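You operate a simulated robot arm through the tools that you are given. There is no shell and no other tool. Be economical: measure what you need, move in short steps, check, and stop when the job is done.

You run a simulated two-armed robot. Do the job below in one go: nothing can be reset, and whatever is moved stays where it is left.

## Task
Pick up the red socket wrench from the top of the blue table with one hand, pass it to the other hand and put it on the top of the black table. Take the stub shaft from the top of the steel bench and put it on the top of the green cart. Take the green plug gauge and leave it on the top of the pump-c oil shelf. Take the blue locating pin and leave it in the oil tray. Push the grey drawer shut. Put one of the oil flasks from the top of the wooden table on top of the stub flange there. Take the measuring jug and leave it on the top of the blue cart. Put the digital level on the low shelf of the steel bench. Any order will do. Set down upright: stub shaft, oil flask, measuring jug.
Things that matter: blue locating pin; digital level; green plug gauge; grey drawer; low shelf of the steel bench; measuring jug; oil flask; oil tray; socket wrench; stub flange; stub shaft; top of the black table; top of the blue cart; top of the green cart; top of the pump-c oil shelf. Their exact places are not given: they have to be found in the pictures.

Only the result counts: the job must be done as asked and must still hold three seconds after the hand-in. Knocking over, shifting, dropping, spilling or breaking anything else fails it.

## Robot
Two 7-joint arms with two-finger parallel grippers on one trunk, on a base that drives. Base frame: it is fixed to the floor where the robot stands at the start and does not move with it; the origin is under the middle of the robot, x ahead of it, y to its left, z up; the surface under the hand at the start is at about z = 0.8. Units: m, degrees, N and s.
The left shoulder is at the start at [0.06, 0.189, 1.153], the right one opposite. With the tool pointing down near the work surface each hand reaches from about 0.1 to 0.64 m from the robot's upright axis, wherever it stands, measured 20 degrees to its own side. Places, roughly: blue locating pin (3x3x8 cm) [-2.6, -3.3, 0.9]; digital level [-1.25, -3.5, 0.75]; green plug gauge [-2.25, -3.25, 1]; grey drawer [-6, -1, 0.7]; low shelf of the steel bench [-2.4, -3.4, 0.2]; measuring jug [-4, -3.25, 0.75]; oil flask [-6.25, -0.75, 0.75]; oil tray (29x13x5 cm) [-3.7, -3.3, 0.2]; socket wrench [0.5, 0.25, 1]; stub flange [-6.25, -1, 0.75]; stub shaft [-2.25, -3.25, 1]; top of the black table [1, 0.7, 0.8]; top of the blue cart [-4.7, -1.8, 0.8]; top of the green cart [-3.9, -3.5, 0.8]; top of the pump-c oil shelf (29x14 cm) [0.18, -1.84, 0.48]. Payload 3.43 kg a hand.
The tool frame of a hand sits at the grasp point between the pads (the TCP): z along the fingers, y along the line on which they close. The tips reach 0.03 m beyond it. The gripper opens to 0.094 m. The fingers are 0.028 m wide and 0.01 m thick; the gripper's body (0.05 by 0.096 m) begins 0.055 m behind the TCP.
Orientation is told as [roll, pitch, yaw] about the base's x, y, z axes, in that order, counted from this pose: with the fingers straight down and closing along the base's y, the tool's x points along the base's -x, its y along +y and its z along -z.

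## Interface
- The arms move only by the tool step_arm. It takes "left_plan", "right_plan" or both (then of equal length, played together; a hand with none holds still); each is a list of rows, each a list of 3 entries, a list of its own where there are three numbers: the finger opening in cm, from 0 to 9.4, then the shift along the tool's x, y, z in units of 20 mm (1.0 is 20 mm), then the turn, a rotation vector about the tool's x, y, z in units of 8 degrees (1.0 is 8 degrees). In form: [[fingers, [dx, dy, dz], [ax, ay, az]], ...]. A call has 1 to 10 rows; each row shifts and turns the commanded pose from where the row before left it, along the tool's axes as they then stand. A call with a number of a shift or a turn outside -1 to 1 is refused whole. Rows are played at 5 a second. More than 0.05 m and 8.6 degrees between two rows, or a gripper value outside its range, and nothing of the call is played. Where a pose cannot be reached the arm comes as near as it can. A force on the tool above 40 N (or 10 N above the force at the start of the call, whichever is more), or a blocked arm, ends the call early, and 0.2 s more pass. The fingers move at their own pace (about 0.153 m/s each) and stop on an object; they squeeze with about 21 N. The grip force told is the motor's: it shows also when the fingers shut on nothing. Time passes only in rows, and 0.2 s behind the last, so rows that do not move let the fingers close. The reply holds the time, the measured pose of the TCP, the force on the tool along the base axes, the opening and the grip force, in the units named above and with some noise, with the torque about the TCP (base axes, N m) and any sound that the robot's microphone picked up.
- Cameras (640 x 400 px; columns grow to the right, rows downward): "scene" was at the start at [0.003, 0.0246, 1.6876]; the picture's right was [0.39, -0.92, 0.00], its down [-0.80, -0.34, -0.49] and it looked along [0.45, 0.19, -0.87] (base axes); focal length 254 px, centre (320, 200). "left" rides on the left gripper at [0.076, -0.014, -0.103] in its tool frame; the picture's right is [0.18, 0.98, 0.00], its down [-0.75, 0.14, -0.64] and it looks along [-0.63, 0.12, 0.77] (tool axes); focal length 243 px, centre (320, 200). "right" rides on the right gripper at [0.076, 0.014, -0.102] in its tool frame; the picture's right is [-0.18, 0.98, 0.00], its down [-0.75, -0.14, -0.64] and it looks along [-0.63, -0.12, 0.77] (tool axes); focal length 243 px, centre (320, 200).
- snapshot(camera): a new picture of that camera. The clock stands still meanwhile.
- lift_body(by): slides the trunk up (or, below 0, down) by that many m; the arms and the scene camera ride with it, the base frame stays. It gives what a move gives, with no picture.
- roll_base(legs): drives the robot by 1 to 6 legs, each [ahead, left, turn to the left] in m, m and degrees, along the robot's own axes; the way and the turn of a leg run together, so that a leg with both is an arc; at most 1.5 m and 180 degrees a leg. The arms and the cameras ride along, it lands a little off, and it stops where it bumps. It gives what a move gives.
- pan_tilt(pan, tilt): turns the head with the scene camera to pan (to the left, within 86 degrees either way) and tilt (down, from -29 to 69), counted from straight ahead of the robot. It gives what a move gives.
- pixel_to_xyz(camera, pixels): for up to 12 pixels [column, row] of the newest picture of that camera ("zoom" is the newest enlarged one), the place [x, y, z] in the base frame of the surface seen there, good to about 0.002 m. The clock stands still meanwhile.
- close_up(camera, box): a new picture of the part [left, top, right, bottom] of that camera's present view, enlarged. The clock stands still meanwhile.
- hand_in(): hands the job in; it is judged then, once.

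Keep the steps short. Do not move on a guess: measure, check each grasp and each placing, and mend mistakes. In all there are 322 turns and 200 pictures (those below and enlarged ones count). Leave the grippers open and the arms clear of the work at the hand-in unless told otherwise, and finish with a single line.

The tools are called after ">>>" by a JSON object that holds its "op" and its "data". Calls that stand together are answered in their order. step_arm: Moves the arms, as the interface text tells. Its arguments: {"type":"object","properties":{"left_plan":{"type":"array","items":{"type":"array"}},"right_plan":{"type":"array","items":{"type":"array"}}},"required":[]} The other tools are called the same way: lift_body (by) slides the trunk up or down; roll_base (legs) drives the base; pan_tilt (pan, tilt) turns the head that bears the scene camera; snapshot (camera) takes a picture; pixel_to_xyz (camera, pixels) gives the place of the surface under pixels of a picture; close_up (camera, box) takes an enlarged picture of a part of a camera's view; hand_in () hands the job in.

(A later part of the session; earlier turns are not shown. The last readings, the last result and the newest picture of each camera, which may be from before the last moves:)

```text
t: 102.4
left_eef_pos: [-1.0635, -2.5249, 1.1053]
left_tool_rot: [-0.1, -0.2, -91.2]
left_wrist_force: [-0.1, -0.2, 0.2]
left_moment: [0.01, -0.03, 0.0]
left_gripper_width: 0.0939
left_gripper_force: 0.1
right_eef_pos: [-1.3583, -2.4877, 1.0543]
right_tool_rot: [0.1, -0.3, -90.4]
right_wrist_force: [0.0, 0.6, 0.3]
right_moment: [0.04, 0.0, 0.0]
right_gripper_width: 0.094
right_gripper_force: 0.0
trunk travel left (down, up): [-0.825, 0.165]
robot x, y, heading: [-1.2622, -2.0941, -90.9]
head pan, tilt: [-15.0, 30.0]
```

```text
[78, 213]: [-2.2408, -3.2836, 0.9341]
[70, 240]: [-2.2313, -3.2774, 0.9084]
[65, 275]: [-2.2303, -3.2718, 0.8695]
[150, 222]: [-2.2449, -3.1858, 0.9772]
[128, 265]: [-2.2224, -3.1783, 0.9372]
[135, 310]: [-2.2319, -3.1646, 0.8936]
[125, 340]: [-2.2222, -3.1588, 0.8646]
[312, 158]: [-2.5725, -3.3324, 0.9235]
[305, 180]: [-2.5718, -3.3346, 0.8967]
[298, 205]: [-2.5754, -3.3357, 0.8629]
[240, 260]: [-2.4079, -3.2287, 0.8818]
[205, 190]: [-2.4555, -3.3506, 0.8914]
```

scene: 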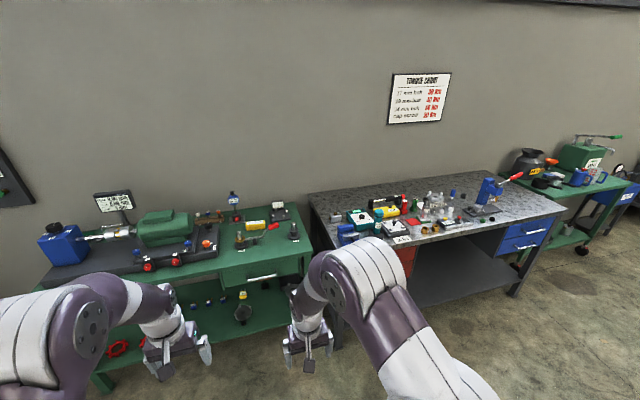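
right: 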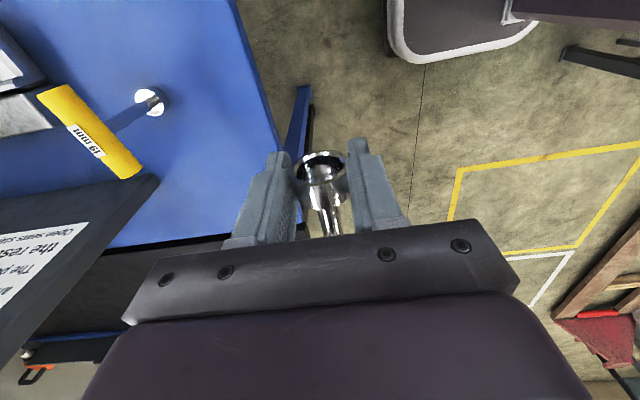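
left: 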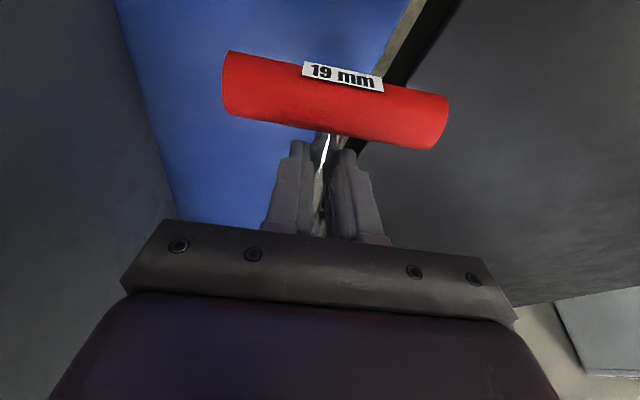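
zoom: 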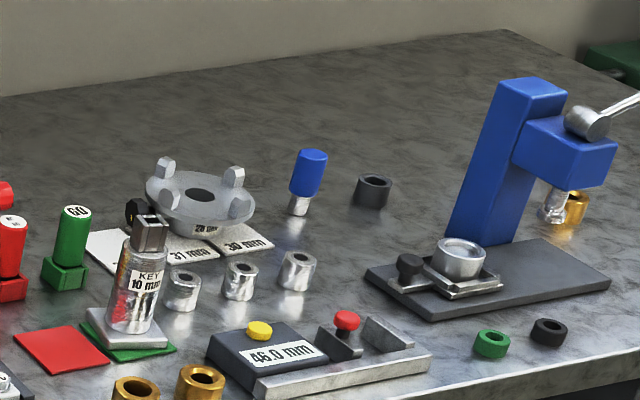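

Measure the green bench's front edge, low shelf edge and the crank beside the level.

>>> {"op": "close_up", "data": {"camera": "scene", "box": [180, 200, 340, 300]}}

>>> {"op": "pixel_to_xyz", "data": {"camera": "zoom", "pixels": [[250, 265], [255, 272], [400, 230], [300, 320], [350, 295], [315, 185], [335, 190], [285, 150], [275, 160], [400, 290], [200, 300], [256, 205]]}}

```text
4.00 times, centred on (260, 250) of scene
```

zoom: 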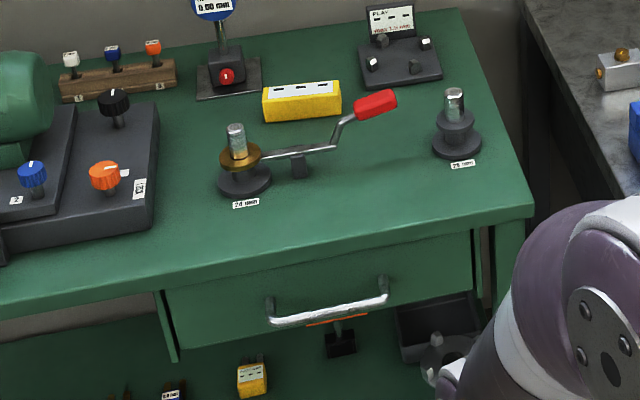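

```text
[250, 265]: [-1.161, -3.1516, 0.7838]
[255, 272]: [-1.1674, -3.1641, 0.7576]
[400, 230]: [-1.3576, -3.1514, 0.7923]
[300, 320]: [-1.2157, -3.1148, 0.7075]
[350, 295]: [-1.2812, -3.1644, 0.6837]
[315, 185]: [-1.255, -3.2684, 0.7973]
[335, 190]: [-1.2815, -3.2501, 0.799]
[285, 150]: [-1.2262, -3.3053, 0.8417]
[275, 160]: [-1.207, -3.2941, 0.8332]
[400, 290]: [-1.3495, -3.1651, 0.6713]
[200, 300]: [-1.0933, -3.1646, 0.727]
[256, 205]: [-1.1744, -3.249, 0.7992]
```

The level's centre is about (-1.25, -3.445), top z 0.843. Drive to about (-1.45, -2.78) so the left hand can reach it, turning the left hand +90° so it closes front-to-back.

>>> {"op": "roll_base", "data": {"legs": [[0, -0.19, 1], [0.68, 0, 0]]}}

>>> {"op": "step_arm", "data": {"left_plan": [[9.4, [0, 0, 0], [0, 0, 1]], [9.4, [0, 0, 0], [0, 0, 1]], [9.4, [0, 0, 0], [0, 0, 1]], [9.4, [0, 0, 0], [0, 0, 1]], [9.4, [0, 0, 0], [0, 0, 1]], [9.4, [0, 0, 0], [0, 0, 1]], [9.4, [0, 0, 0], [0, 0, 1]], [9.4, [0, 0, 0], [0, 0, 1]], [9.4, [0, 0, 0], [0, 0, 1]], [9.4, [0, 0, 0], [0, 0, 1]]]}}

>>> {"op": "pan_tilt", "data": {"pan": 15, "tilt": 45}}

>>> {"op": "snapshot", "data": {"camera": "scene"}}

```text
t: 107.3
left_eef_pos: [-1.2434, -3.2084, 1.1066]
left_tool_rot: [-0.1, -0.3, -89.8]
left_wrist_force: [0.2, -0.5, -0.4]
left_moment: [-0.02, 0.01, -0.01]
left_gripper_width: 0.0939
left_gripper_force: 0.1
right_eef_pos: [-1.5381, -3.1793, 1.0543]
right_tool_rot: [0.0, -0.3, -89.0]
right_wrist_force: [-1.4, 0.1, -0.1]
right_moment: [-0.04, -0.03, 0.02]
right_gripper_width: 0.094
right_gripper_force: 0.0
trunk travel left (down, up): [-0.825, 0.165]
robot x, y, heading: [-1.4492, -2.785, -89.4]
head pan, tilt: [-15.0, 30.0]
```

```text
t: 109.5
left_eef_pos: [-1.243, -3.2092, 1.1062]
left_tool_rot: [0.2, -0.1, -169.7]
left_wrist_force: [0.4, -0.2, -0.9]
left_moment: [-0.01, -0.02, 0.0]
left_gripper_width: 0.094
left_gripper_force: 0.0
right_eef_pos: [-1.5379, -3.1794, 1.0543]
right_tool_rot: [0.0, -0.3, -88.9]
right_wrist_force: [-0.3, -0.1, 0.3]
right_moment: [0.01, 0.0, 0.02]
right_gripper_width: 0.0942
right_gripper_force: 0.0
trunk travel left (down, up): [-0.825, 0.165]
robot x, y, heading: [-1.447, -2.7864, -89.5]
head pan, tilt: [-15.0, 30.0]
```

```text
t: 110.5
left_eef_pos: [-1.2438, -3.2082, 1.1064]
left_tool_rot: [0.2, -0.1, -169.5]
left_wrist_force: [-0.4, 0.5, 0.4]
left_moment: [-0.01, 0.04, 0.02]
left_gripper_width: 0.0941
left_gripper_force: 0.1
right_eef_pos: [-1.5386, -3.1784, 1.0548]
right_tool_rot: [0.0, -0.3, -89.0]
right_wrist_force: [0.2, 0.3, 0.2]
right_moment: [0.01, -0.01, 0.04]
right_gripper_width: 0.094
right_gripper_force: 0.1
trunk travel left (down, up): [-0.825, 0.165]
robot x, y, heading: [-1.4493, -2.7828, -89.5]
head pan, tilt: [15.0, 45.0]
```

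```text
146 pictures are left
```

scene: 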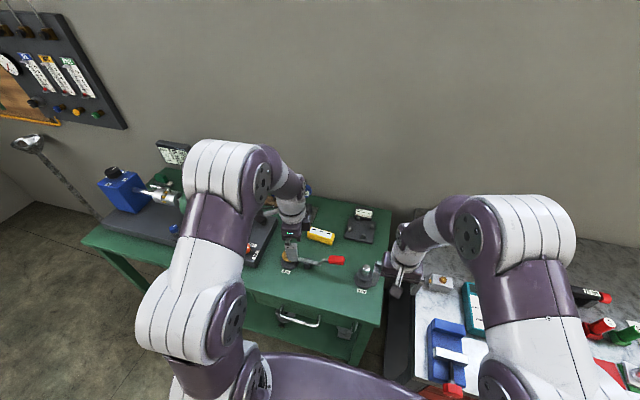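

>>> {"op": "close_up", "data": {"camera": "scene", "box": [270, 210, 380, 280]}}

>>> {"op": "snapshot", "data": {"camera": "left"}}

```text
5.71 times, centred on (325, 245) of scene
```

zoom: 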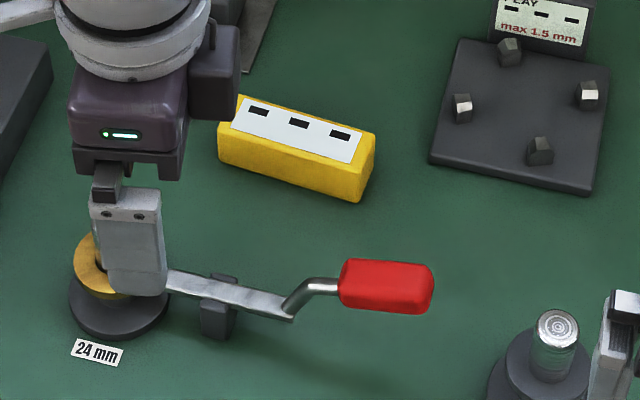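

```text
144 pictures are left
```

left: 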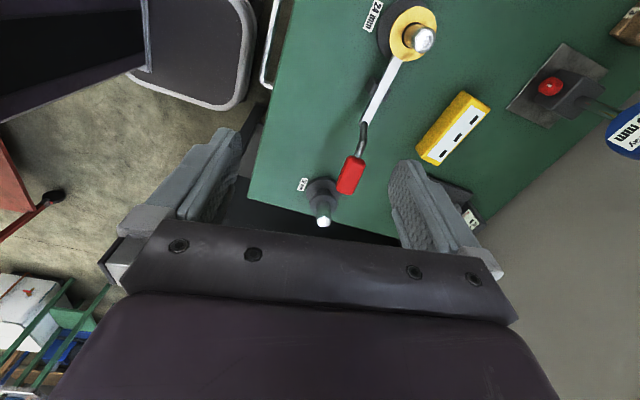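

>>> {"op": "pixel_to_xyz", "data": {"camera": "left", "pixels": [[463, 96], [486, 107], [421, 148], [440, 160], [452, 127], [350, 178], [363, 140], [375, 115], [385, 90]]}}

>>> {"op": "pixel_to_xyz", "data": {"camera": "zoom", "pixels": [[240, 105], [365, 140], [235, 125], [350, 165], [300, 125], [385, 270], [300, 300], [290, 175]]}}

```text
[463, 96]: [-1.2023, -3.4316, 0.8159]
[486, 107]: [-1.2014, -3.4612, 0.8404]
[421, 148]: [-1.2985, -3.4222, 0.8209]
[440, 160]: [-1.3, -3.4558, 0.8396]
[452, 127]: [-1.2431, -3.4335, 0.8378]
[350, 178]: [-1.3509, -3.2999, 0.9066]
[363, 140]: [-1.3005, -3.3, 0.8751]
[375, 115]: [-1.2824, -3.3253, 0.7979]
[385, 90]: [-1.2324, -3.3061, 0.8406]
```

```text
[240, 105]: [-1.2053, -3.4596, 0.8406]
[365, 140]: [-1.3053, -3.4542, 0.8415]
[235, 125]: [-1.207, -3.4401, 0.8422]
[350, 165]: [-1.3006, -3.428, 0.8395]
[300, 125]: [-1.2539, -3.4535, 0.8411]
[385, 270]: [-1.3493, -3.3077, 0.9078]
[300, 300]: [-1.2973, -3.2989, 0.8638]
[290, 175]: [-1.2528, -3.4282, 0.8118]
```

Level: x -1.20…-1.305, y≈-3.447, rotated about 4°. Finish the yaw and approach over it.

>>> {"op": "step_arm", "data": {"left_plan": [[9.4, [0, 0, 0], [0, 0, 1]], [9.4, [0, 0, 0], [0, 0, 0.8]], [9.4, [0.03, 1, 0.4], [0, 0, 0]], [9.4, [0.03, 1, 0.4], [0, 0, 0]], [9.4, [0.03, 1, 0.4], [0, 0, 0]], [9.4, [0.03, 1, 0.4], [0, 0, 0]], [9.4, [0.03, 1, 0.4], [0, 0, 0]], [9.4, [0.03, 1, 0.4], [0, 0, 0]], [9.4, [0.03, 1, 0.4], [0, 0, 0]], [9.4, [0.03, 1, 0.4], [0, 0, 0]]]}}

>>> {"op": "step_arm", "data": {"left_plan": [[9.4, [0.03, 1, 0.4], [0, 0, 0]], [9.4, [0.03, 1, 0.4], [0, 0, 0]], [9.4, [0.03, 1, 0.4], [0, 0, 0]], [9.4, [0.03, 0.9, 0.4], [0, 0, 0]]]}}

```text
t: 112.7
left_eef_pos: [-1.2524, -3.3682, 1.0419]
left_tool_rot: [0.2, -0.1, 175.9]
left_wrist_force: [0.5, 0.0, 0.3]
left_moment: [0.01, 0.0, 0.0]
left_gripper_width: 0.0941
left_gripper_force: 0.1
right_eef_pos: [-1.5373, -3.1808, 1.0538]
right_tool_rot: [0.0, -0.2, -88.9]
right_wrist_force: [-0.7, 0.3, -0.2]
right_moment: [0.01, -0.02, -0.03]
right_gripper_width: 0.0941
right_gripper_force: 0.0
trunk travel left (down, up): [-0.825, 0.165]
robot x, y, heading: [-1.4554, -2.7848, -89.5]
head pan, tilt: [15.0, 45.0]
```

```text
t: 113.7
left_eef_pos: [-1.2524, -3.3909, 1.0143]
left_tool_rot: [0.1, -0.1, 175.9]
left_wrist_force: [0.0, -0.2, -0.5]
left_moment: [0.0, 0.02, -0.02]
left_gripper_width: 0.0939
left_gripper_force: 0.0
left hand out of reach, approached as far as the arm can: row 1, 2, 3, 4
right_eef_pos: [-1.5385, -3.1802, 1.0537]
right_tool_rot: [0.0, -0.3, -88.9]
right_wrist_force: [-0.1, 0.0, 0.1]
right_moment: [-0.01, 0.01, 0.01]
right_gripper_width: 0.094
right_gripper_force: 0.0
trunk travel left (down, up): [-0.825, 0.165]
robot x, y, heading: [-1.4531, -2.7854, -89.7]
head pan, tilt: [15.0, 45.0]
```

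5–6 cm short. Drive 0.055 m ahead; the bench edge leaves room.

>>> {"op": "roll_base", "data": {"legs": [[0.055, 0, 0]]}}

>>> {"op": "snapshot", "data": {"camera": "left"}}

```text
t: 114.6
left_eef_pos: [-1.2512, -3.4439, 1.0159]
left_tool_rot: [0.3, 0.1, 175.9]
left_wrist_force: [0.3, 0.6, 0.3]
left_moment: [0.0, -0.03, -0.02]
left_gripper_width: 0.0939
left_gripper_force: 0.1
right_eef_pos: [-1.5363, -3.233, 1.0547]
right_tool_rot: [0.0, -0.4, -88.9]
right_wrist_force: [0.1, 0.8, -0.3]
right_moment: [0.03, -0.02, -0.01]
right_gripper_width: 0.0939
right_gripper_force: 0.2
trunk travel left (down, up): [-0.825, 0.165]
robot x, y, heading: [-1.4472, -2.8362, -89.5]
head pan, tilt: [15.0, 45.0]
```

```text
143 pictures are left
```

left: 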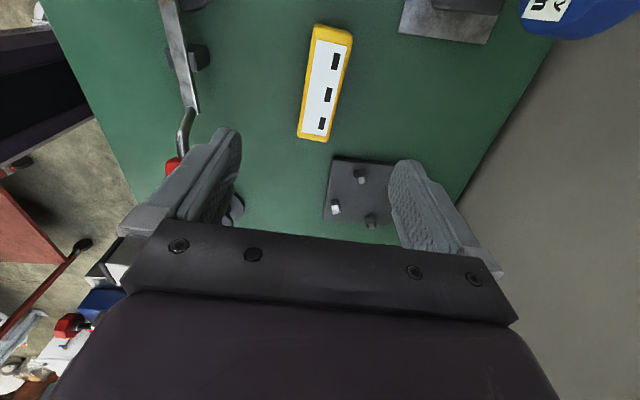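

Descend .18 m to TCP z≈0.835 with fingers open 7 cm.

>>> {"op": "step_arm", "data": {"left_plan": [[7.5, [0, 0, 1], [0, 0, 0]], [7.5, [0, 0, 1], [0, 0, 0]], [7.5, [0, 0, 1], [0, 0, 0]], [7.5, [0, 0, 1], [0, 0, 0]], [7.5, [0, 0, 1], [0, 0, 0]], [7.5, [0, 0, 1], [0, 0, 0]], [7.5, [0, 0, 1], [0, 0, 0]], [7.5, [0, 0, 1], [0, 0, 0]]]}}

>>> {"op": "snapshot", "data": {"camera": "left"}}

```text
t: 116.4
left_eef_pos: [-1.2507, -3.4455, 0.8551]
left_tool_rot: [0.0, 0.0, 175.9]
left_wrist_force: [0.6, -0.1, -0.7]
left_moment: [-0.01, -0.01, 0.0]
left_gripper_width: 0.075
left_gripper_force: 0.0
right_eef_pos: [-1.5358, -3.2346, 1.0538]
right_tool_rot: [0.0, -0.3, -88.9]
right_wrist_force: [0.0, -1.0, 0.0]
right_moment: [-0.02, 0.0, -0.01]
right_gripper_width: 0.0936
right_gripper_force: 0.1
trunk travel left (down, up): [-0.825, 0.165]
robot x, y, heading: [-1.4511, -2.8337, -89.3]
head pan, tilt: [15.0, 45.0]
```

```text
142 pictures are left
```

left: 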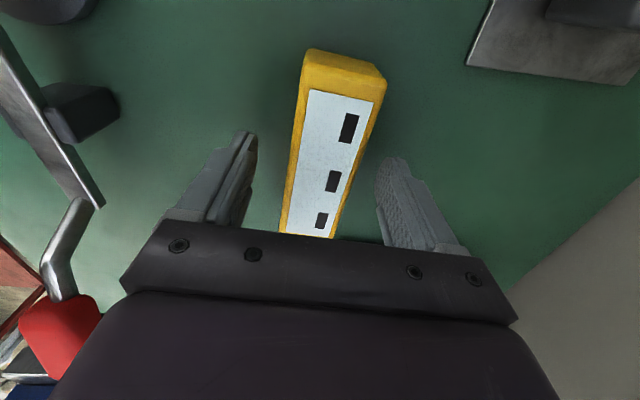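

Level is between the fingers. Down 1.8 cm, close, lift.

>>> {"op": "step_arm", "data": {"left_plan": [[7.5, [0, 0, 0.9], [0, 0, 0]], [0, [0, 0, 0], [0, 0, 0]], [0, [0, 0, 0], [0, 0, 0]], [0, [0, 0, 0], [0, 0, 0]], [0, [0, 0, -0.3], [0, 0, 0]], [0, [0, 0, -1], [0, 0, 0]], [0, [0, 0, -1], [0, 0, 0]], [0, [0, 0, -1], [0, 0, 0]], [0, [0, 0, -1], [0, 0, 0]], [0, [0, 0, -1], [0, 0, 0]]]}}

>>> {"op": "snapshot", "data": {"camera": "left"}}

```text
t: 118.6
left_eef_pos: [-1.2502, -3.445, 0.9432]
left_tool_rot: [0.2, 0.0, 175.9]
left_wrist_force: [0.3, 0.3, -2.1]
left_moment: [0.0, 0.0, 0.01]
left_gripper_width: 0.0443
left_gripper_force: 20.9
right_eef_pos: [-1.5352, -3.2337, 1.0545]
right_tool_rot: [0.0, -0.4, -88.9]
right_wrist_force: [0.9, 0.2, 0.5]
right_moment: [0.0, -0.01, 0.02]
right_gripper_width: 0.0939
right_gripper_force: 0.2
trunk travel left (down, up): [-0.825, 0.165]
robot x, y, heading: [-1.4525, -2.8326, -89.5]
head pan, tilt: [15.0, 45.0]
```

```text
141 pictures are left
```

left: 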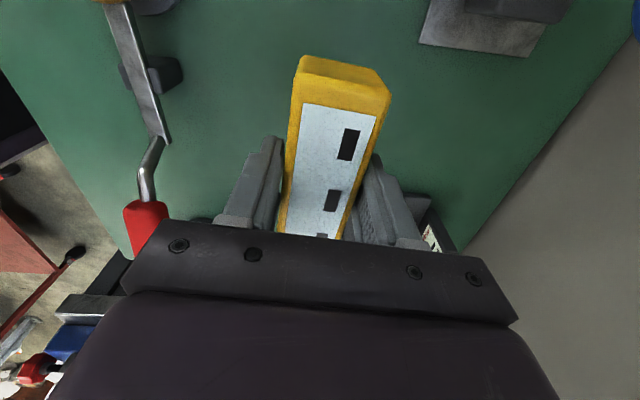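

Held. Retract both hands toward the body while lifting the left one.

>>> {"op": "step_arm", "data": {"left_plan": [[0, [0, 0, -1], [0, 0, 0]], [0, [0, 0, -1], [0, 0, 0]], [0, [0, 0, -1], [0, 0, 0]], [0, [0, 0, -1], [0, 0, 0]], [0, [0, -1, -0.5], [0, 0, 0]], [0, [0, -1, 0], [0, 0, 0]], [0, [0, -1, 0], [0, 0, 0]], [0, [0, -1, 0], [0, 0, 0]], [0, [0, -1, 0], [0, 0, 0]], [0, [0, -1, 0], [0, 0, 0]]], "right_plan": [[9.4, [0, 0, 0], [0, 0, 0]], [9.4, [1, 0, 0], [0, 0, 0]], [9.4, [1, 0, 0], [0, 0, 0]], [9.4, [1, 0, 0], [0, 0, 0]], [9.4, [1, 0, 0], [0, 0, 0]], [9.4, [1, 0, 0], [0, 0, 0]], [9.4, [1, 0, 0], [0, 0, 0]], [9.4, [1, 0, 0], [0, 0, 0]], [9.4, [0, 0, 0], [0, 0, 0]], [9.4, [0, 0, 0], [0, 0, 0]]]}}

>>> {"op": "roll_base", "data": {"legs": [[-0.5, 0, 0], [0, -1.15, -0.5]]}}

>>> {"op": "pan_tilt", "data": {"pan": 0, "tilt": 40}}

>>> {"op": "snapshot", "data": {"camera": "scene"}}

```text
t: 120.8
left_eef_pos: [-1.2399, -3.3239, 1.0335]
left_tool_rot: [0.3, -0.1, 175.9]
left_wrist_force: [0.2, 0.2, -1.0]
left_moment: [-0.03, -0.01, 0.01]
left_gripper_width: 0.0443
left_gripper_force: 21.1
right_eef_pos: [-1.5391, -3.0938, 1.0516]
right_tool_rot: [0.0, -0.3, -88.9]
right_wrist_force: [-0.5, -1.2, -0.6]
right_moment: [0.01, -0.04, 0.04]
right_gripper_width: 0.094
right_gripper_force: 0.1
trunk travel left (down, up): [-0.825, 0.165]
robot x, y, heading: [-1.4494, -2.8357, -89.6]
head pan, tilt: [15.0, 45.0]
```

```text
t: 129.1
left_eef_pos: [-2.3816, -2.8352, 1.031]
left_tool_rot: [0.2, -0.1, 174.9]
left_wrist_force: [0.2, 0.1, -2.8]
left_moment: [0.0, -0.01, 0.03]
left_gripper_width: 0.0444
left_gripper_force: 20.5
right_eef_pos: [-2.6749, -2.5997, 1.0521]
right_tool_rot: [0.1, -0.2, -89.8]
right_wrist_force: [0.2, -0.5, 1.4]
right_moment: [0.01, 0.04, -0.01]
right_gripper_width: 0.0941
right_gripper_force: 0.0
trunk travel left (down, up): [-0.825, 0.165]
robot x, y, heading: [-2.5816, -2.3444, -89.9]
head pan, tilt: [15.0, 45.0]
```

```text
t: 129.9
left_eef_pos: [-2.3814, -2.8359, 1.0317]
left_tool_rot: [0.2, 0.1, 175.0]
left_wrist_force: [0.6, -0.8, -2.1]
left_moment: [-0.03, -0.02, -0.02]
left_gripper_width: 0.0444
left_gripper_force: 21.2
right_eef_pos: [-2.6746, -2.5982, 1.0524]
right_tool_rot: [0.1, -0.3, -89.8]
right_wrist_force: [0.2, -0.5, 0.1]
right_moment: [-0.01, -0.01, -0.02]
right_gripper_width: 0.0941
right_gripper_force: 0.1
trunk travel left (down, up): [-0.825, 0.165]
robot x, y, heading: [-2.58, -2.3464, -90.6]
head pan, tilt: [0.0, 40.0]
```

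```text
140 pictures are left
```

scene: 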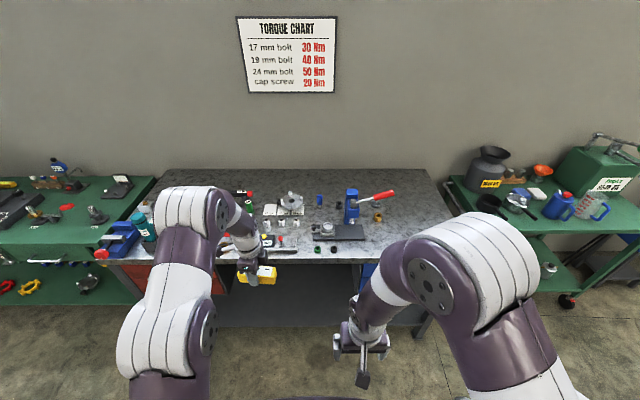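

All clear of the bench edge (y≈-3.03). Lower the trunk by 0.7 m and look at the low shelf.

>>> {"op": "lift_body", "data": {"by": -0.7}}

>>> {"op": "pan_tilt", "data": {"pan": 5, "tilt": 35}}

>>> {"op": "snapshot", "data": {"camera": "scene"}}

```text
refused: -0.7 is not a number from -0.4 to 0.4
```

```text
t: 130.6
left_eef_pos: [-2.3819, -2.8346, 1.0323]
left_tool_rot: [0.2, -0.1, 175.0]
left_wrist_force: [0.9, -0.9, -2.6]
left_moment: [0.01, -0.01, 0.01]
left_gripper_width: 0.0442
left_gripper_force: 20.7
right_eef_pos: [-2.6763, -2.599, 1.0534]
right_tool_rot: [0.1, -0.3, -89.9]
right_wrist_force: [0.7, -0.1, -0.2]
right_moment: [0.0, 0.01, 0.0]
right_gripper_width: 0.0942
right_gripper_force: 0.1
trunk travel left (down, up): [-0.825, 0.165]
robot x, y, heading: [-2.5833, -2.3449, -90.3]
head pan, tilt: [5.0, 35.0]
```

```text
139 pictures are left
```

scene: 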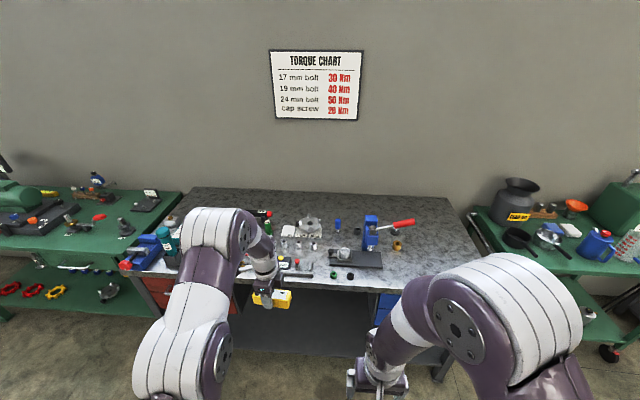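

>>> {"op": "lift_body", "data": {"by": -0.4}}

>>> {"op": "lift_body", "data": {"by": -0.3}}

>>> {"op": "snapshot", "data": {"camera": "scene"}}

```text
t: 134.4
left_eef_pos: [-2.3819, -2.8344, 0.6326]
left_tool_rot: [0.2, -0.1, 175.0]
left_wrist_force: [-1.0, -0.2, -2.0]
left_moment: [-0.01, -0.01, 0.01]
left_gripper_width: 0.0443
left_gripper_force: 21.0
right_eef_pos: [-2.6754, -2.5994, 0.6526]
right_tool_rot: [0.0, -0.3, -89.8]
right_wrist_force: [-0.5, 0.0, 1.0]
right_moment: [-0.02, -0.02, -0.01]
right_gripper_width: 0.0942
right_gripper_force: 0.2
trunk travel left (down, up): [-0.425, 0.565]
robot x, y, heading: [-2.5802, -2.348, -90.5]
head pan, tilt: [5.0, 35.0]
```

```text
t: 137.4
left_eef_pos: [-2.3814, -2.8346, 0.3323]
left_tool_rot: [0.2, -0.1, 175.0]
left_wrist_force: [0.0, -0.6, -2.1]
left_moment: [-0.03, -0.05, 0.02]
left_gripper_width: 0.0444
left_gripper_force: 21.1
right_eef_pos: [-2.6747, -2.5982, 0.3523]
right_tool_rot: [0.0, -0.4, -89.8]
right_wrist_force: [0.0, 0.1, -0.8]
right_moment: [0.01, 0.0, 0.0]
right_gripper_width: 0.094
right_gripper_force: 0.1
trunk travel left (down, up): [-0.125, 0.865]
robot x, y, heading: [-2.581, -2.3476, -90.4]
head pan, tilt: [5.0, 35.0]
```

```text
138 pictures are left
```

scene: 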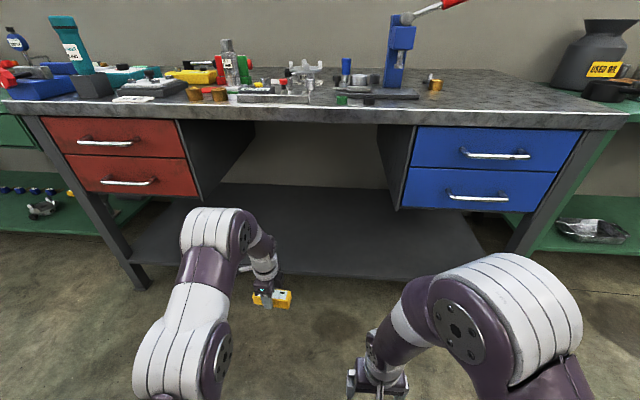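

>>> {"op": "pixel_to_xyz", "data": {"camera": "scene", "pixels": [[340, 274], [330, 250], [300, 220], [400, 270], [215, 215], [300, 100], [320, 118], [190, 150], [590, 230], [140, 250]]}}

```text
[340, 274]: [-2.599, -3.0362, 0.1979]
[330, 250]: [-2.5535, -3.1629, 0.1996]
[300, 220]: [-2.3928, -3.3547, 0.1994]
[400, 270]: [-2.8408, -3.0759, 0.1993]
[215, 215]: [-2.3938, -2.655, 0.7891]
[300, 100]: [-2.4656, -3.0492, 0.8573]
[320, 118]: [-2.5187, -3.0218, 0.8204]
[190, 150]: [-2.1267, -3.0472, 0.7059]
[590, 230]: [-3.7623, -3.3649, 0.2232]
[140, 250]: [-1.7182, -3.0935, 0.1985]
```

Shelf edge at y≈-3.03, z 0.199; knee-hole between x≈-2.25 and -2.75. Raise the hand 6 cm, lower the trunk 0.1 m more so the elbow clears, then drive right 0.07 and ahead 0.3.

>>> {"op": "step_arm", "data": {"left_plan": [[0, [0, 0, -1], [0, 0, 0]], [0, [0, 0, -1], [0, 0, 0]], [0, [0, 0, -1], [0, 0, 0]]]}}

>>> {"op": "lift_body", "data": {"by": -0.1}}

>>> {"op": "roll_base", "data": {"legs": [[0, -0.07, 0], [0.3, 0, 0]]}}

>>> {"op": "snapshot", "data": {"camera": "scene"}}

```text
t: 138.2
left_eef_pos: [-2.3832, -2.8318, 0.391]
left_tool_rot: [0.2, -0.1, 174.9]
left_wrist_force: [0.2, 0.4, -2.9]
left_moment: [-0.01, -0.01, -0.02]
left_gripper_width: 0.0443
left_gripper_force: 21.2
right_eef_pos: [-2.675, -2.5997, 0.3528]
right_tool_rot: [0.0, -0.3, -89.8]
right_wrist_force: [-0.1, 0.2, 0.0]
right_moment: [-0.02, -0.01, -0.02]
right_gripper_width: 0.0939
right_gripper_force: 0.0
trunk travel left (down, up): [-0.125, 0.865]
robot x, y, heading: [-2.5786, -2.3447, -90.5]
head pan, tilt: [5.0, 35.0]
```

```text
t: 139.5
left_eef_pos: [-2.3829, -2.8331, 0.2899]
left_tool_rot: [0.2, -0.1, 174.9]
left_wrist_force: [0.2, -0.5, -1.2]
left_moment: [-0.03, 0.0, -0.02]
left_gripper_width: 0.0446
left_gripper_force: 20.9
right_eef_pos: [-2.6753, -2.5996, 0.2522]
right_tool_rot: [0.0, -0.3, -89.8]
right_wrist_force: [1.3, 0.3, 0.1]
right_moment: [0.0, 0.0, -0.01]
right_gripper_width: 0.0941
right_gripper_force: 0.0
trunk travel left (down, up): [-0.025, 0.965]
robot x, y, heading: [-2.5818, -2.3418, -90.4]
head pan, tilt: [5.0, 35.0]
```

```text
t: 142.2
left_eef_pos: [-2.4531, -3.1272, 0.2909]
left_tool_rot: [0.3, -0.1, 175.0]
left_wrist_force: [0.2, 0.3, -2.4]
left_moment: [0.0, -0.01, 0.0]
left_gripper_width: 0.0446
left_gripper_force: 21.3
right_eef_pos: [-2.7462, -2.8925, 0.2523]
right_tool_rot: [0.0, -0.4, -89.8]
right_wrist_force: [-0.4, 0.1, 0.2]
right_moment: [0.04, 0.0, 0.01]
right_gripper_width: 0.0941
right_gripper_force: 0.0
trunk travel left (down, up): [-0.025, 0.965]
robot x, y, heading: [-2.6527, -2.6329, -90.6]
head pan, tilt: [5.0, 35.0]
```

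```text
137 pictures are left
```

scene: 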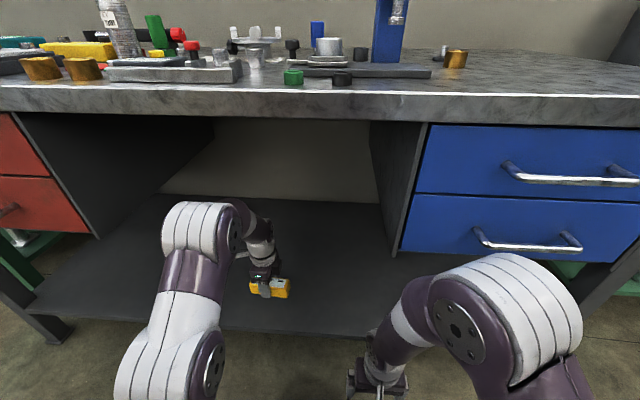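

Level is above the shelf. Forward 2 cm, down to TCP≈0.239, then slow to contact.

>>> {"op": "step_arm", "data": {"left_plan": [[0, [0, 1, 0.5], [0, 0, 0]], [0, [0, 0.5, 0.8], [0, 0, 0]], [0, [0, 0, 0.8], [0, 0, 0]], [0, [0, 0, 0.3], [0, 0, 0]], [0, [0, 0, 0.15], [0, 0, 0]]]}}

>>> {"op": "snapshot", "data": {"camera": "left"}}

```text
t: 143.3
left_eef_pos: [-2.4566, -3.1572, 0.239]
left_tool_rot: [0.3, -0.1, 174.9]
left_wrist_force: [-0.1, 0.3, -2.8]
left_moment: [0.0, 0.0, 0.0]
left_gripper_width: 0.0441
left_gripper_force: 21.2
right_eef_pos: [-2.7468, -2.8934, 0.2518]
right_tool_rot: [0.0, -0.3, -89.9]
right_wrist_force: [0.0, 0.2, -0.7]
right_moment: [0.0, 0.04, -0.01]
right_gripper_width: 0.0942
right_gripper_force: 0.1
trunk travel left (down, up): [-0.025, 0.965]
robot x, y, heading: [-2.6556, -2.6395, -90.4]
head pan, tilt: [5.0, 35.0]
```

```text
136 pictures are left
```

left: 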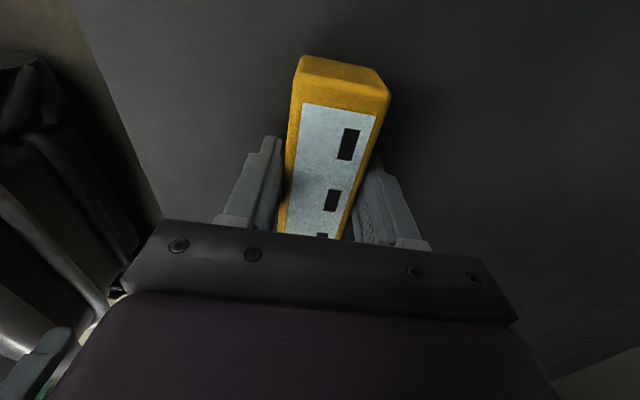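

About 3 mm to go: lower 3 mm, release, rise a little and withdraw.

>>> {"op": "step_arm", "data": {"left_plan": [[0, [0, 0, 0.15], [0, 0, 0]], [0, [0, 0, 0], [0, 0, 0]], [8, [0, 0, 0], [0, 0, 0]], [8, [0, 0, 0], [0, 0, 0]], [8, [0, 0, -1], [0, 0, 0]], [8, [0, 0, -1], [0, 0, 0]], [8, [0, 0, -1], [0, 0, 0]], [8, [0, 0, -1], [0, 0, 0]]]}}

>>> {"op": "snapshot", "data": {"camera": "left"}}

>>> {"op": "roll_base", "data": {"legs": [[-0.4, 0, 0]]}}

>>> {"op": "snapshot", "data": {"camera": "scene"}}

```text
t: 145.2
left_eef_pos: [-2.4557, -3.1564, 0.3153]
left_tool_rot: [0.3, -0.1, 175.0]
left_wrist_force: [1.1, 0.8, 0.2]
left_moment: [-0.02, -0.04, 0.02]
left_gripper_width: 0.0799
left_gripper_force: 0.2
right_eef_pos: [-2.7472, -2.8926, 0.2526]
right_tool_rot: [0.0, -0.4, -89.8]
right_wrist_force: [0.5, -0.5, 0.3]
right_moment: [-0.02, 0.0, -0.03]
right_gripper_width: 0.094
right_gripper_force: 0.0
trunk travel left (down, up): [-0.025, 0.965]
robot x, y, heading: [-2.6511, -2.6378, -90.3]
head pan, tilt: [5.0, 35.0]
```

```text
135 pictures are left
```

left: 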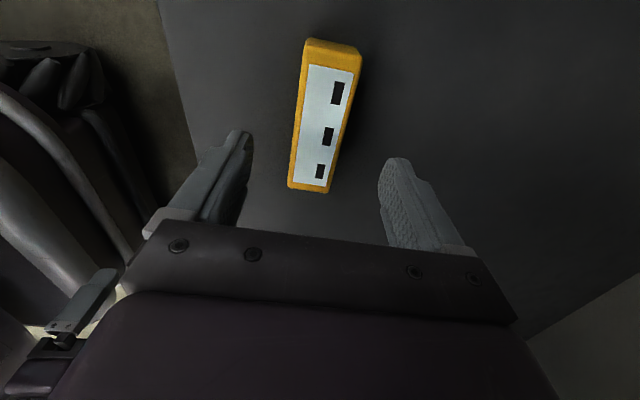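

```text
t: 147.6
left_eef_pos: [-2.4514, -2.7618, 0.3162]
left_tool_rot: [0.2, -0.1, 175.4]
left_wrist_force: [0.7, -0.3, -0.9]
left_moment: [-0.01, 0.02, 0.03]
left_gripper_width: 0.0801
left_gripper_force: 0.0
right_eef_pos: [-2.7435, -2.4988, 0.252]
right_tool_rot: [0.0, -0.4, -89.5]
right_wrist_force: [-0.4, -0.1, 0.1]
right_moment: [0.0, 0.03, 0.03]
right_gripper_width: 0.0938
right_gripper_force: 0.0
trunk travel left (down, up): [-0.025, 0.965]
robot x, y, heading: [-2.6512, -2.2411, -90.1]
head pan, tilt: [5.0, 35.0]
```

```text
134 pictures are left
```

scene: 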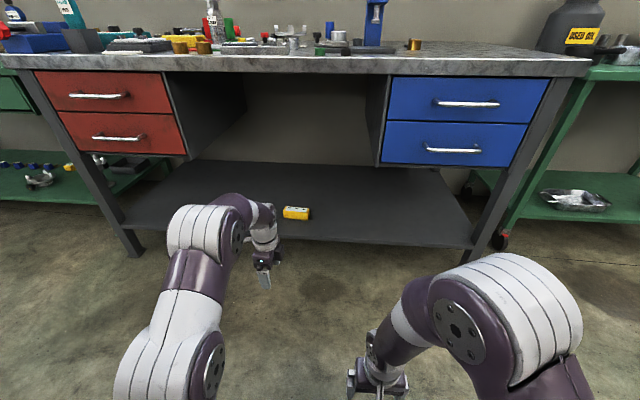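

Level is on the low shelf. Raise the trunk back and look at the bench top.

>>> {"op": "lift_body", "data": {"by": 0.4}}

>>> {"op": "lift_body", "data": {"by": 0.4}}

>>> {"op": "roll_base", "data": {"legs": [[0.3, 0.15, 0]]}}

>>> {"op": "pan_tilt", "data": {"pan": 12, "tilt": 50}}

>>> {"op": "snapshot", "data": {"camera": "scene"}}

```text
t: 151.4
left_eef_pos: [-2.4515, -2.7615, 0.7152]
left_tool_rot: [0.3, 0.0, 175.3]
left_wrist_force: [-0.4, -0.5, 0.5]
left_moment: [-0.03, -0.01, -0.02]
left_gripper_width: 0.0801
left_gripper_force: 0.0
right_eef_pos: [-2.7443, -2.4993, 0.6519]
right_tool_rot: [0.0, -0.2, -89.4]
right_wrist_force: [0.3, 0.2, -1.0]
right_moment: [0.01, 0.0, -0.01]
right_gripper_width: 0.0939
right_gripper_force: 0.0
trunk travel left (down, up): [-0.425, 0.565]
robot x, y, heading: [-2.6489, -2.2419, -89.9]
head pan, tilt: [5.0, 35.0]
```

```text
t: 155.3
left_eef_pos: [-2.4513, -2.7613, 1.1154]
left_tool_rot: [0.2, -0.1, 175.3]
left_wrist_force: [-0.2, 0.1, -0.3]
left_moment: [0.04, -0.01, 0.0]
left_gripper_width: 0.0801
left_gripper_force: 0.0
right_eef_pos: [-2.7442, -2.4988, 1.0535]
right_tool_rot: [0.0, -0.3, -89.4]
right_wrist_force: [0.0, -0.8, 0.8]
right_moment: [-0.01, 0.0, 0.01]
right_gripper_width: 0.0936
right_gripper_force: 0.1
trunk travel left (down, up): [-0.825, 0.165]
robot x, y, heading: [-2.653, -2.2417, -90.3]
head pan, tilt: [5.0, 35.0]
```

```text
t: 157.5
left_eef_pos: [-2.3039, -3.0645, 1.1164]
left_tool_rot: [0.4, -0.1, 175.1]
left_wrist_force: [-0.1, -0.7, -0.3]
left_moment: [0.01, -0.02, -0.01]
left_gripper_width: 0.0801
left_gripper_force: 0.1
right_eef_pos: [-2.5972, -2.8022, 1.0529]
right_tool_rot: [0.0, -0.3, -89.6]
right_wrist_force: [-0.2, -0.1, 0.1]
right_moment: [0.02, 0.01, 0.0]
right_gripper_width: 0.0939
right_gripper_force: 0.1
trunk travel left (down, up): [-0.825, 0.165]
robot x, y, heading: [-2.5056, -2.5441, -90.3]
head pan, tilt: [5.0, 35.0]
```

```text
t: 158.3
left_eef_pos: [-2.3042, -3.0659, 1.1153]
left_tool_rot: [0.1, -0.1, 175.3]
left_wrist_force: [-0.8, 0.8, -0.8]
left_moment: [-0.02, 0.01, 0.01]
left_gripper_width: 0.0798
left_gripper_force: 0.1
right_eef_pos: [-2.5962, -2.8023, 1.0518]
right_tool_rot: [0.0, -0.3, -89.6]
right_wrist_force: [0.3, 0.5, 0.0]
right_moment: [0.0, -0.01, -0.01]
right_gripper_width: 0.0942
right_gripper_force: 0.1
trunk travel left (down, up): [-0.825, 0.165]
robot x, y, heading: [-2.5021, -2.5468, -90.2]
head pan, tilt: [12.0, 50.0]
```

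```text
133 pictures are left
```

scene: 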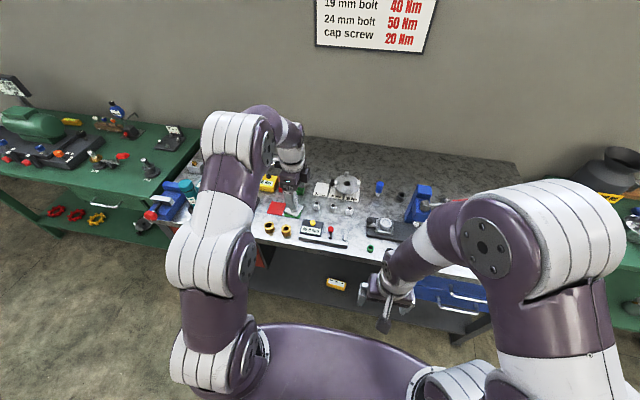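

Turn the left hand back to robot-forward orientation for a good view of the gauge and shaft.

>>> {"op": "step_arm", "data": {"left_plan": [[9.4, [1, 0, 0], [0, 0, -1]], [9.4, [1, 0, 0], [0, 0, -1]], [9.4, [0, 0, 0], [0, 0, -1]], [9.4, [0, 0, 0], [0, 0, -1]], [9.4, [0, 0, 0], [0, 0, -1]], [9.4, [0, 0, 0], [0, 0, -1]], [9.4, [0, 0, 0], [0, 0, -1]], [9.4, [0, 0, 0], [0, 0, -1]], [9.4, [0, 0, 0], [0, 0, -1]], [9.4, [0, 0, 0], [0, 0, -1]]]}}

>>> {"op": "step_arm", "data": {"left_plan": [[9.4, [0, 0, 0], [0, 0, -1]], [9.4, [0, 0, 0], [0, 0, -0.85]]]}}

>>> {"op": "snapshot", "data": {"camera": "left"}}

>>> {"op": "close_up", "data": {"camera": "scene", "box": [240, 160, 420, 270]}}

```text
t: 160.5
left_eef_pos: [-2.2643, -3.0664, 1.1161]
left_tool_rot: [0.0, -0.2, -104.6]
left_wrist_force: [-0.2, 0.3, 0.2]
left_moment: [0.02, -0.02, 0.0]
left_gripper_width: 0.094
left_gripper_force: 0.0
right_eef_pos: [-2.5956, -2.803, 1.0522]
right_tool_rot: [0.0, -0.4, -89.6]
right_wrist_force: [-0.2, -0.1, -0.2]
right_moment: [0.01, 0.03, 0.0]
right_gripper_width: 0.0938
right_gripper_force: 0.1
trunk travel left (down, up): [-0.825, 0.165]
robot x, y, heading: [-2.5018, -2.5432, -90.4]
head pan, tilt: [12.0, 50.0]
```

```text
t: 161.1
left_eef_pos: [-2.2629, -3.0652, 1.1168]
left_tool_rot: [0.0, -0.2, -89.9]
left_wrist_force: [0.3, 0.0, 0.4]
left_moment: [-0.03, 0.0, 0.02]
left_gripper_width: 0.0941
left_gripper_force: 0.1
right_eef_pos: [-2.5959, -2.8024, 1.0526]
right_tool_rot: [0.1, -0.3, -89.6]
right_wrist_force: [0.6, 0.0, 0.4]
right_moment: [0.02, -0.02, 0.01]
right_gripper_width: 0.0941
right_gripper_force: 0.2
trunk travel left (down, up): [-0.825, 0.165]
robot x, y, heading: [-2.5066, -2.5454, -90.4]
head pan, tilt: [12.0, 50.0]
```

```text
132 pictures are left
```

left: 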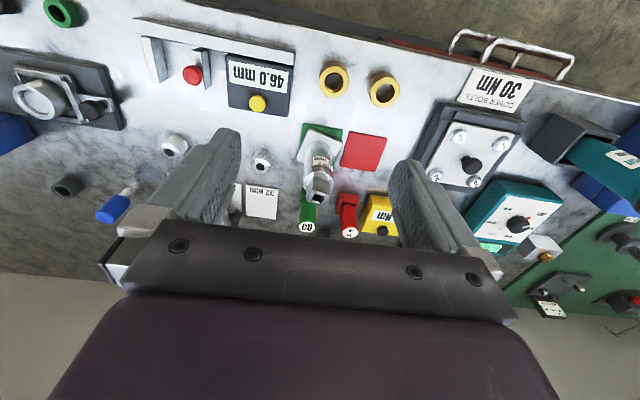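

```text
3.56 times, centred on (330, 215) of scene
```

zoom: 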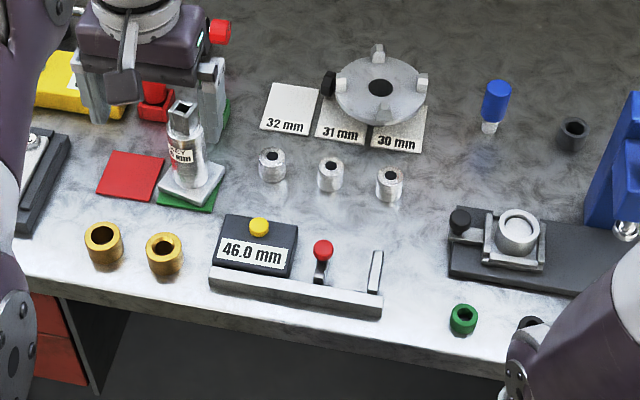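

The shaft stands in front of the gauge, so first take the shaft (left hand) and the blue pin (right hand). Measure both accurately.

>>> {"op": "pixel_to_xyz", "data": {"camera": "zoom", "pixels": [[182, 105], [180, 125], [183, 150], [187, 175], [197, 150], [165, 193], [210, 185], [496, 85], [487, 105], [505, 105], [489, 128], [185, 202]]}}

>>> {"op": "close_up", "data": {"camera": "left", "box": [270, 90, 400, 240]}}

```text
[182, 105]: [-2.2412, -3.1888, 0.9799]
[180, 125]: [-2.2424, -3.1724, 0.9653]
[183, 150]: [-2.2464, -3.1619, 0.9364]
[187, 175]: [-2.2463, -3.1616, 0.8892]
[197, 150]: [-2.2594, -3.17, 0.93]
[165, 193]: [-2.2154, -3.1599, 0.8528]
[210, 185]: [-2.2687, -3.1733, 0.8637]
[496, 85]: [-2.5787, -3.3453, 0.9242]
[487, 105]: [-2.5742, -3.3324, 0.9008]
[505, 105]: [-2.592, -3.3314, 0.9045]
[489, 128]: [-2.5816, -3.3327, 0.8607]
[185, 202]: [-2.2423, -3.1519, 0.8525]
```

```text
2.67 times, centred on (335, 165) of left
```

zoom: 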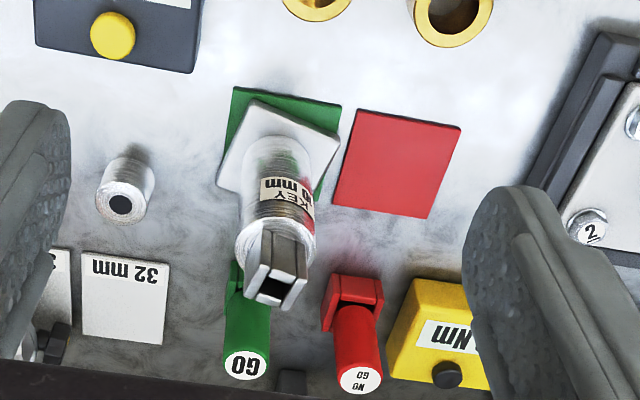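

Shaft axis ≈(-2.242, -3.182), top 0.98; pin axis ≈(-2.582, -3.345), top 0.925. Drive 0.12 m ahead, then position the left hand above the shaft.

>>> {"op": "roll_base", "data": {"legs": [[0.12, 0, 0]]}}

>>> {"op": "snapshot", "data": {"camera": "left"}}

```text
t: 162.3
left_eef_pos: [-2.2634, -3.1848, 1.1177]
left_tool_rot: [-0.2, -0.3, -89.8]
left_wrist_force: [-0.7, 0.8, 0.0]
left_moment: [-0.04, 0.05, 0.0]
left_gripper_width: 0.094
left_gripper_force: 0.1
right_eef_pos: [-2.5955, -2.9213, 1.0527]
right_tool_rot: [0.0, -0.3, -89.5]
right_wrist_force: [-0.3, -0.4, -0.6]
right_moment: [0.0, -0.01, 0.0]
right_gripper_width: 0.0939
right_gripper_force: 0.2
trunk travel left (down, up): [-0.825, 0.165]
robot x, y, heading: [-2.5036, -2.668, -90.1]
head pan, tilt: [12.0, 50.0]
```

```text
129 pictures are left
```

left: 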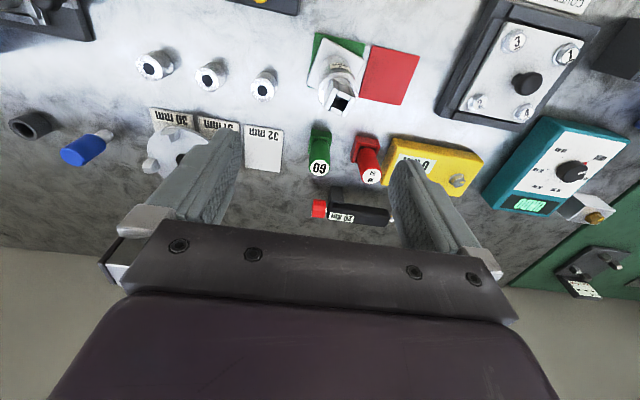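

Shift 2.1 cm in x and descend.

>>> {"op": "step_arm", "data": {"left_plan": [[9.4, [0, 0.54, 1], [0, 0, 0]], [9.4, [0, 0.54, 1], [0, 0, 0]], [9.4, [0, 0, 1], [0, 0, 0]], [9.4, [0, 0, 1], [0, 0, 0]], [9.4, [0, 0, 1], [0, 0, 0]], [9.4, [0, 0, 1], [0, 0, 0]]]}}

>>> {"op": "snapshot", "data": {"camera": "left"}}

```text
t: 163.7
left_eef_pos: [-2.2425, -3.1875, 0.9961]
left_tool_rot: [-0.2, -0.2, -89.9]
left_wrist_force: [-0.4, -0.3, 0.5]
left_moment: [0.0, 0.0, -0.02]
left_gripper_width: 0.094
left_gripper_force: 0.0
right_eef_pos: [-2.5962, -2.9213, 1.0523]
right_tool_rot: [-0.1, -0.4, -89.5]
right_wrist_force: [-0.1, -0.3, 0.1]
right_moment: [0.04, 0.02, 0.0]
right_gripper_width: 0.094
right_gripper_force: 0.0
trunk travel left (down, up): [-0.825, 0.165]
robot x, y, heading: [-2.5026, -2.6633, -90.0]
head pan, tilt: [12.0, 50.0]
```

```text
128 pictures are left
```

left: 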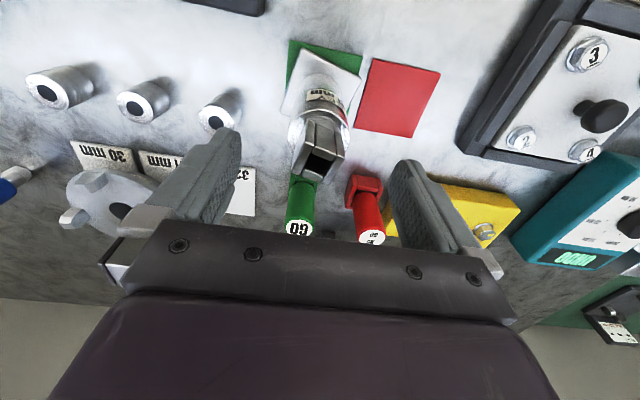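

Centred. Down 6 cm to z≈0.935 and close; check width before lifting.

>>> {"op": "step_arm", "data": {"left_plan": [[9.4, [-0.1, 0, 1], [0, 0, 0]], [9.4, [-0.1, 0, 1], [0, 0, 0]], [9.4, [0, 0, 1], [0, 0, 0]], [0, [0, 0, 0], [0, 0, 0]], [0, [0, 0, 0], [0, 0, 0]], [0, [0, 0, 0], [0, 0, 0]], [0, [0, 0, -0.3], [0, 0, 0]]]}}

>>> {"op": "snapshot", "data": {"camera": "left"}}

```text
t: 165.3
left_eef_pos: [-2.2405, -3.1898, 0.9408]
left_tool_rot: [-0.1, -0.2, -89.9]
left_wrist_force: [0.1, -1.1, -5.3]
left_moment: [-0.08, 0.01, -0.01]
left_gripper_width: 0.0451
left_gripper_force: 21.2
right_eef_pos: [-2.5956, -2.9232, 1.0528]
right_tool_rot: [0.0, -0.3, -89.5]
right_wrist_force: [0.1, -0.1, -0.8]
right_moment: [0.04, 0.04, -0.04]
right_gripper_width: 0.094
right_gripper_force: 0.0
trunk travel left (down, up): [-0.825, 0.165]
robot x, y, heading: [-2.5048, -2.6651, -90.2]
head pan, tilt: [12.0, 50.0]
```

```text
127 pictures are left
```

left: 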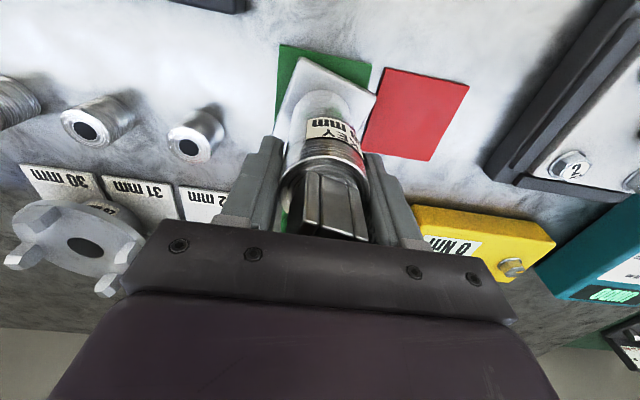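

Gripped (0.045 wide, about 5 N). Lift it 14 cm and check it comes along fully.

>>> {"op": "step_arm", "data": {"left_plan": [[0, [0, 0, -0.5], [0, 0, 0]], [0, [0, 0, -1], [0, 0, 0]], [0, [0, 0, -1], [0, 0, 0]], [0, [0, 0, -1], [0, 0, 0]], [0, [0, 0, -1], [0, 0, 0]], [0, [0, 0, -1], [0, 0, 0]], [0, [0, 0, -1], [0, 0, 0]], [0, [0, 0, -1], [0, 0, 0]]]}}

>>> {"op": "snapshot", "data": {"camera": "left"}}

>>> {"op": "close_up", "data": {"camera": "scene", "box": [200, 130, 440, 280]}}

```text
t: 167.1
left_eef_pos: [-2.2409, -3.1893, 1.0911]
left_tool_rot: [-0.1, -0.2, -89.9]
left_wrist_force: [-0.2, -0.1, -5.6]
left_moment: [-0.07, -0.02, 0.04]
left_gripper_width: 0.0457
left_gripper_force: 21.4
right_eef_pos: [-2.5967, -2.922, 1.0525]
right_tool_rot: [0.0, -0.3, -89.5]
right_wrist_force: [0.8, 0.5, -0.3]
right_moment: [0.02, -0.02, 0.02]
right_gripper_width: 0.0938
right_gripper_force: 0.1
trunk travel left (down, up): [-0.825, 0.165]
robot x, y, heading: [-2.5027, -2.6687, -90.0]
head pan, tilt: [12.0, 50.0]
```

```text
126 pictures are left
```

left: 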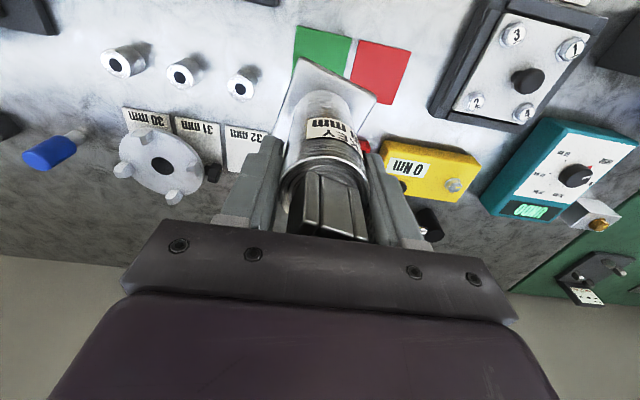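

```text
2.67 times, centred on (320, 205) of scene
```

zoom: 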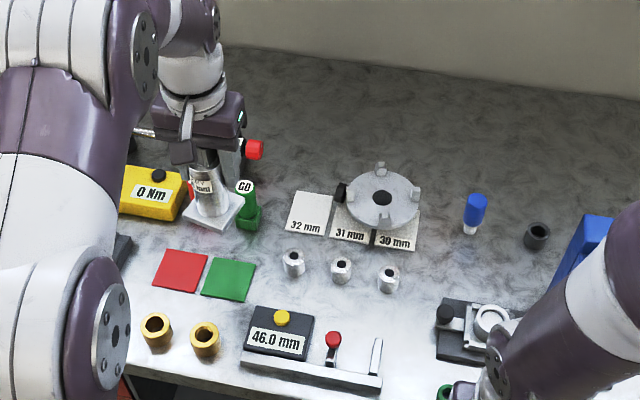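

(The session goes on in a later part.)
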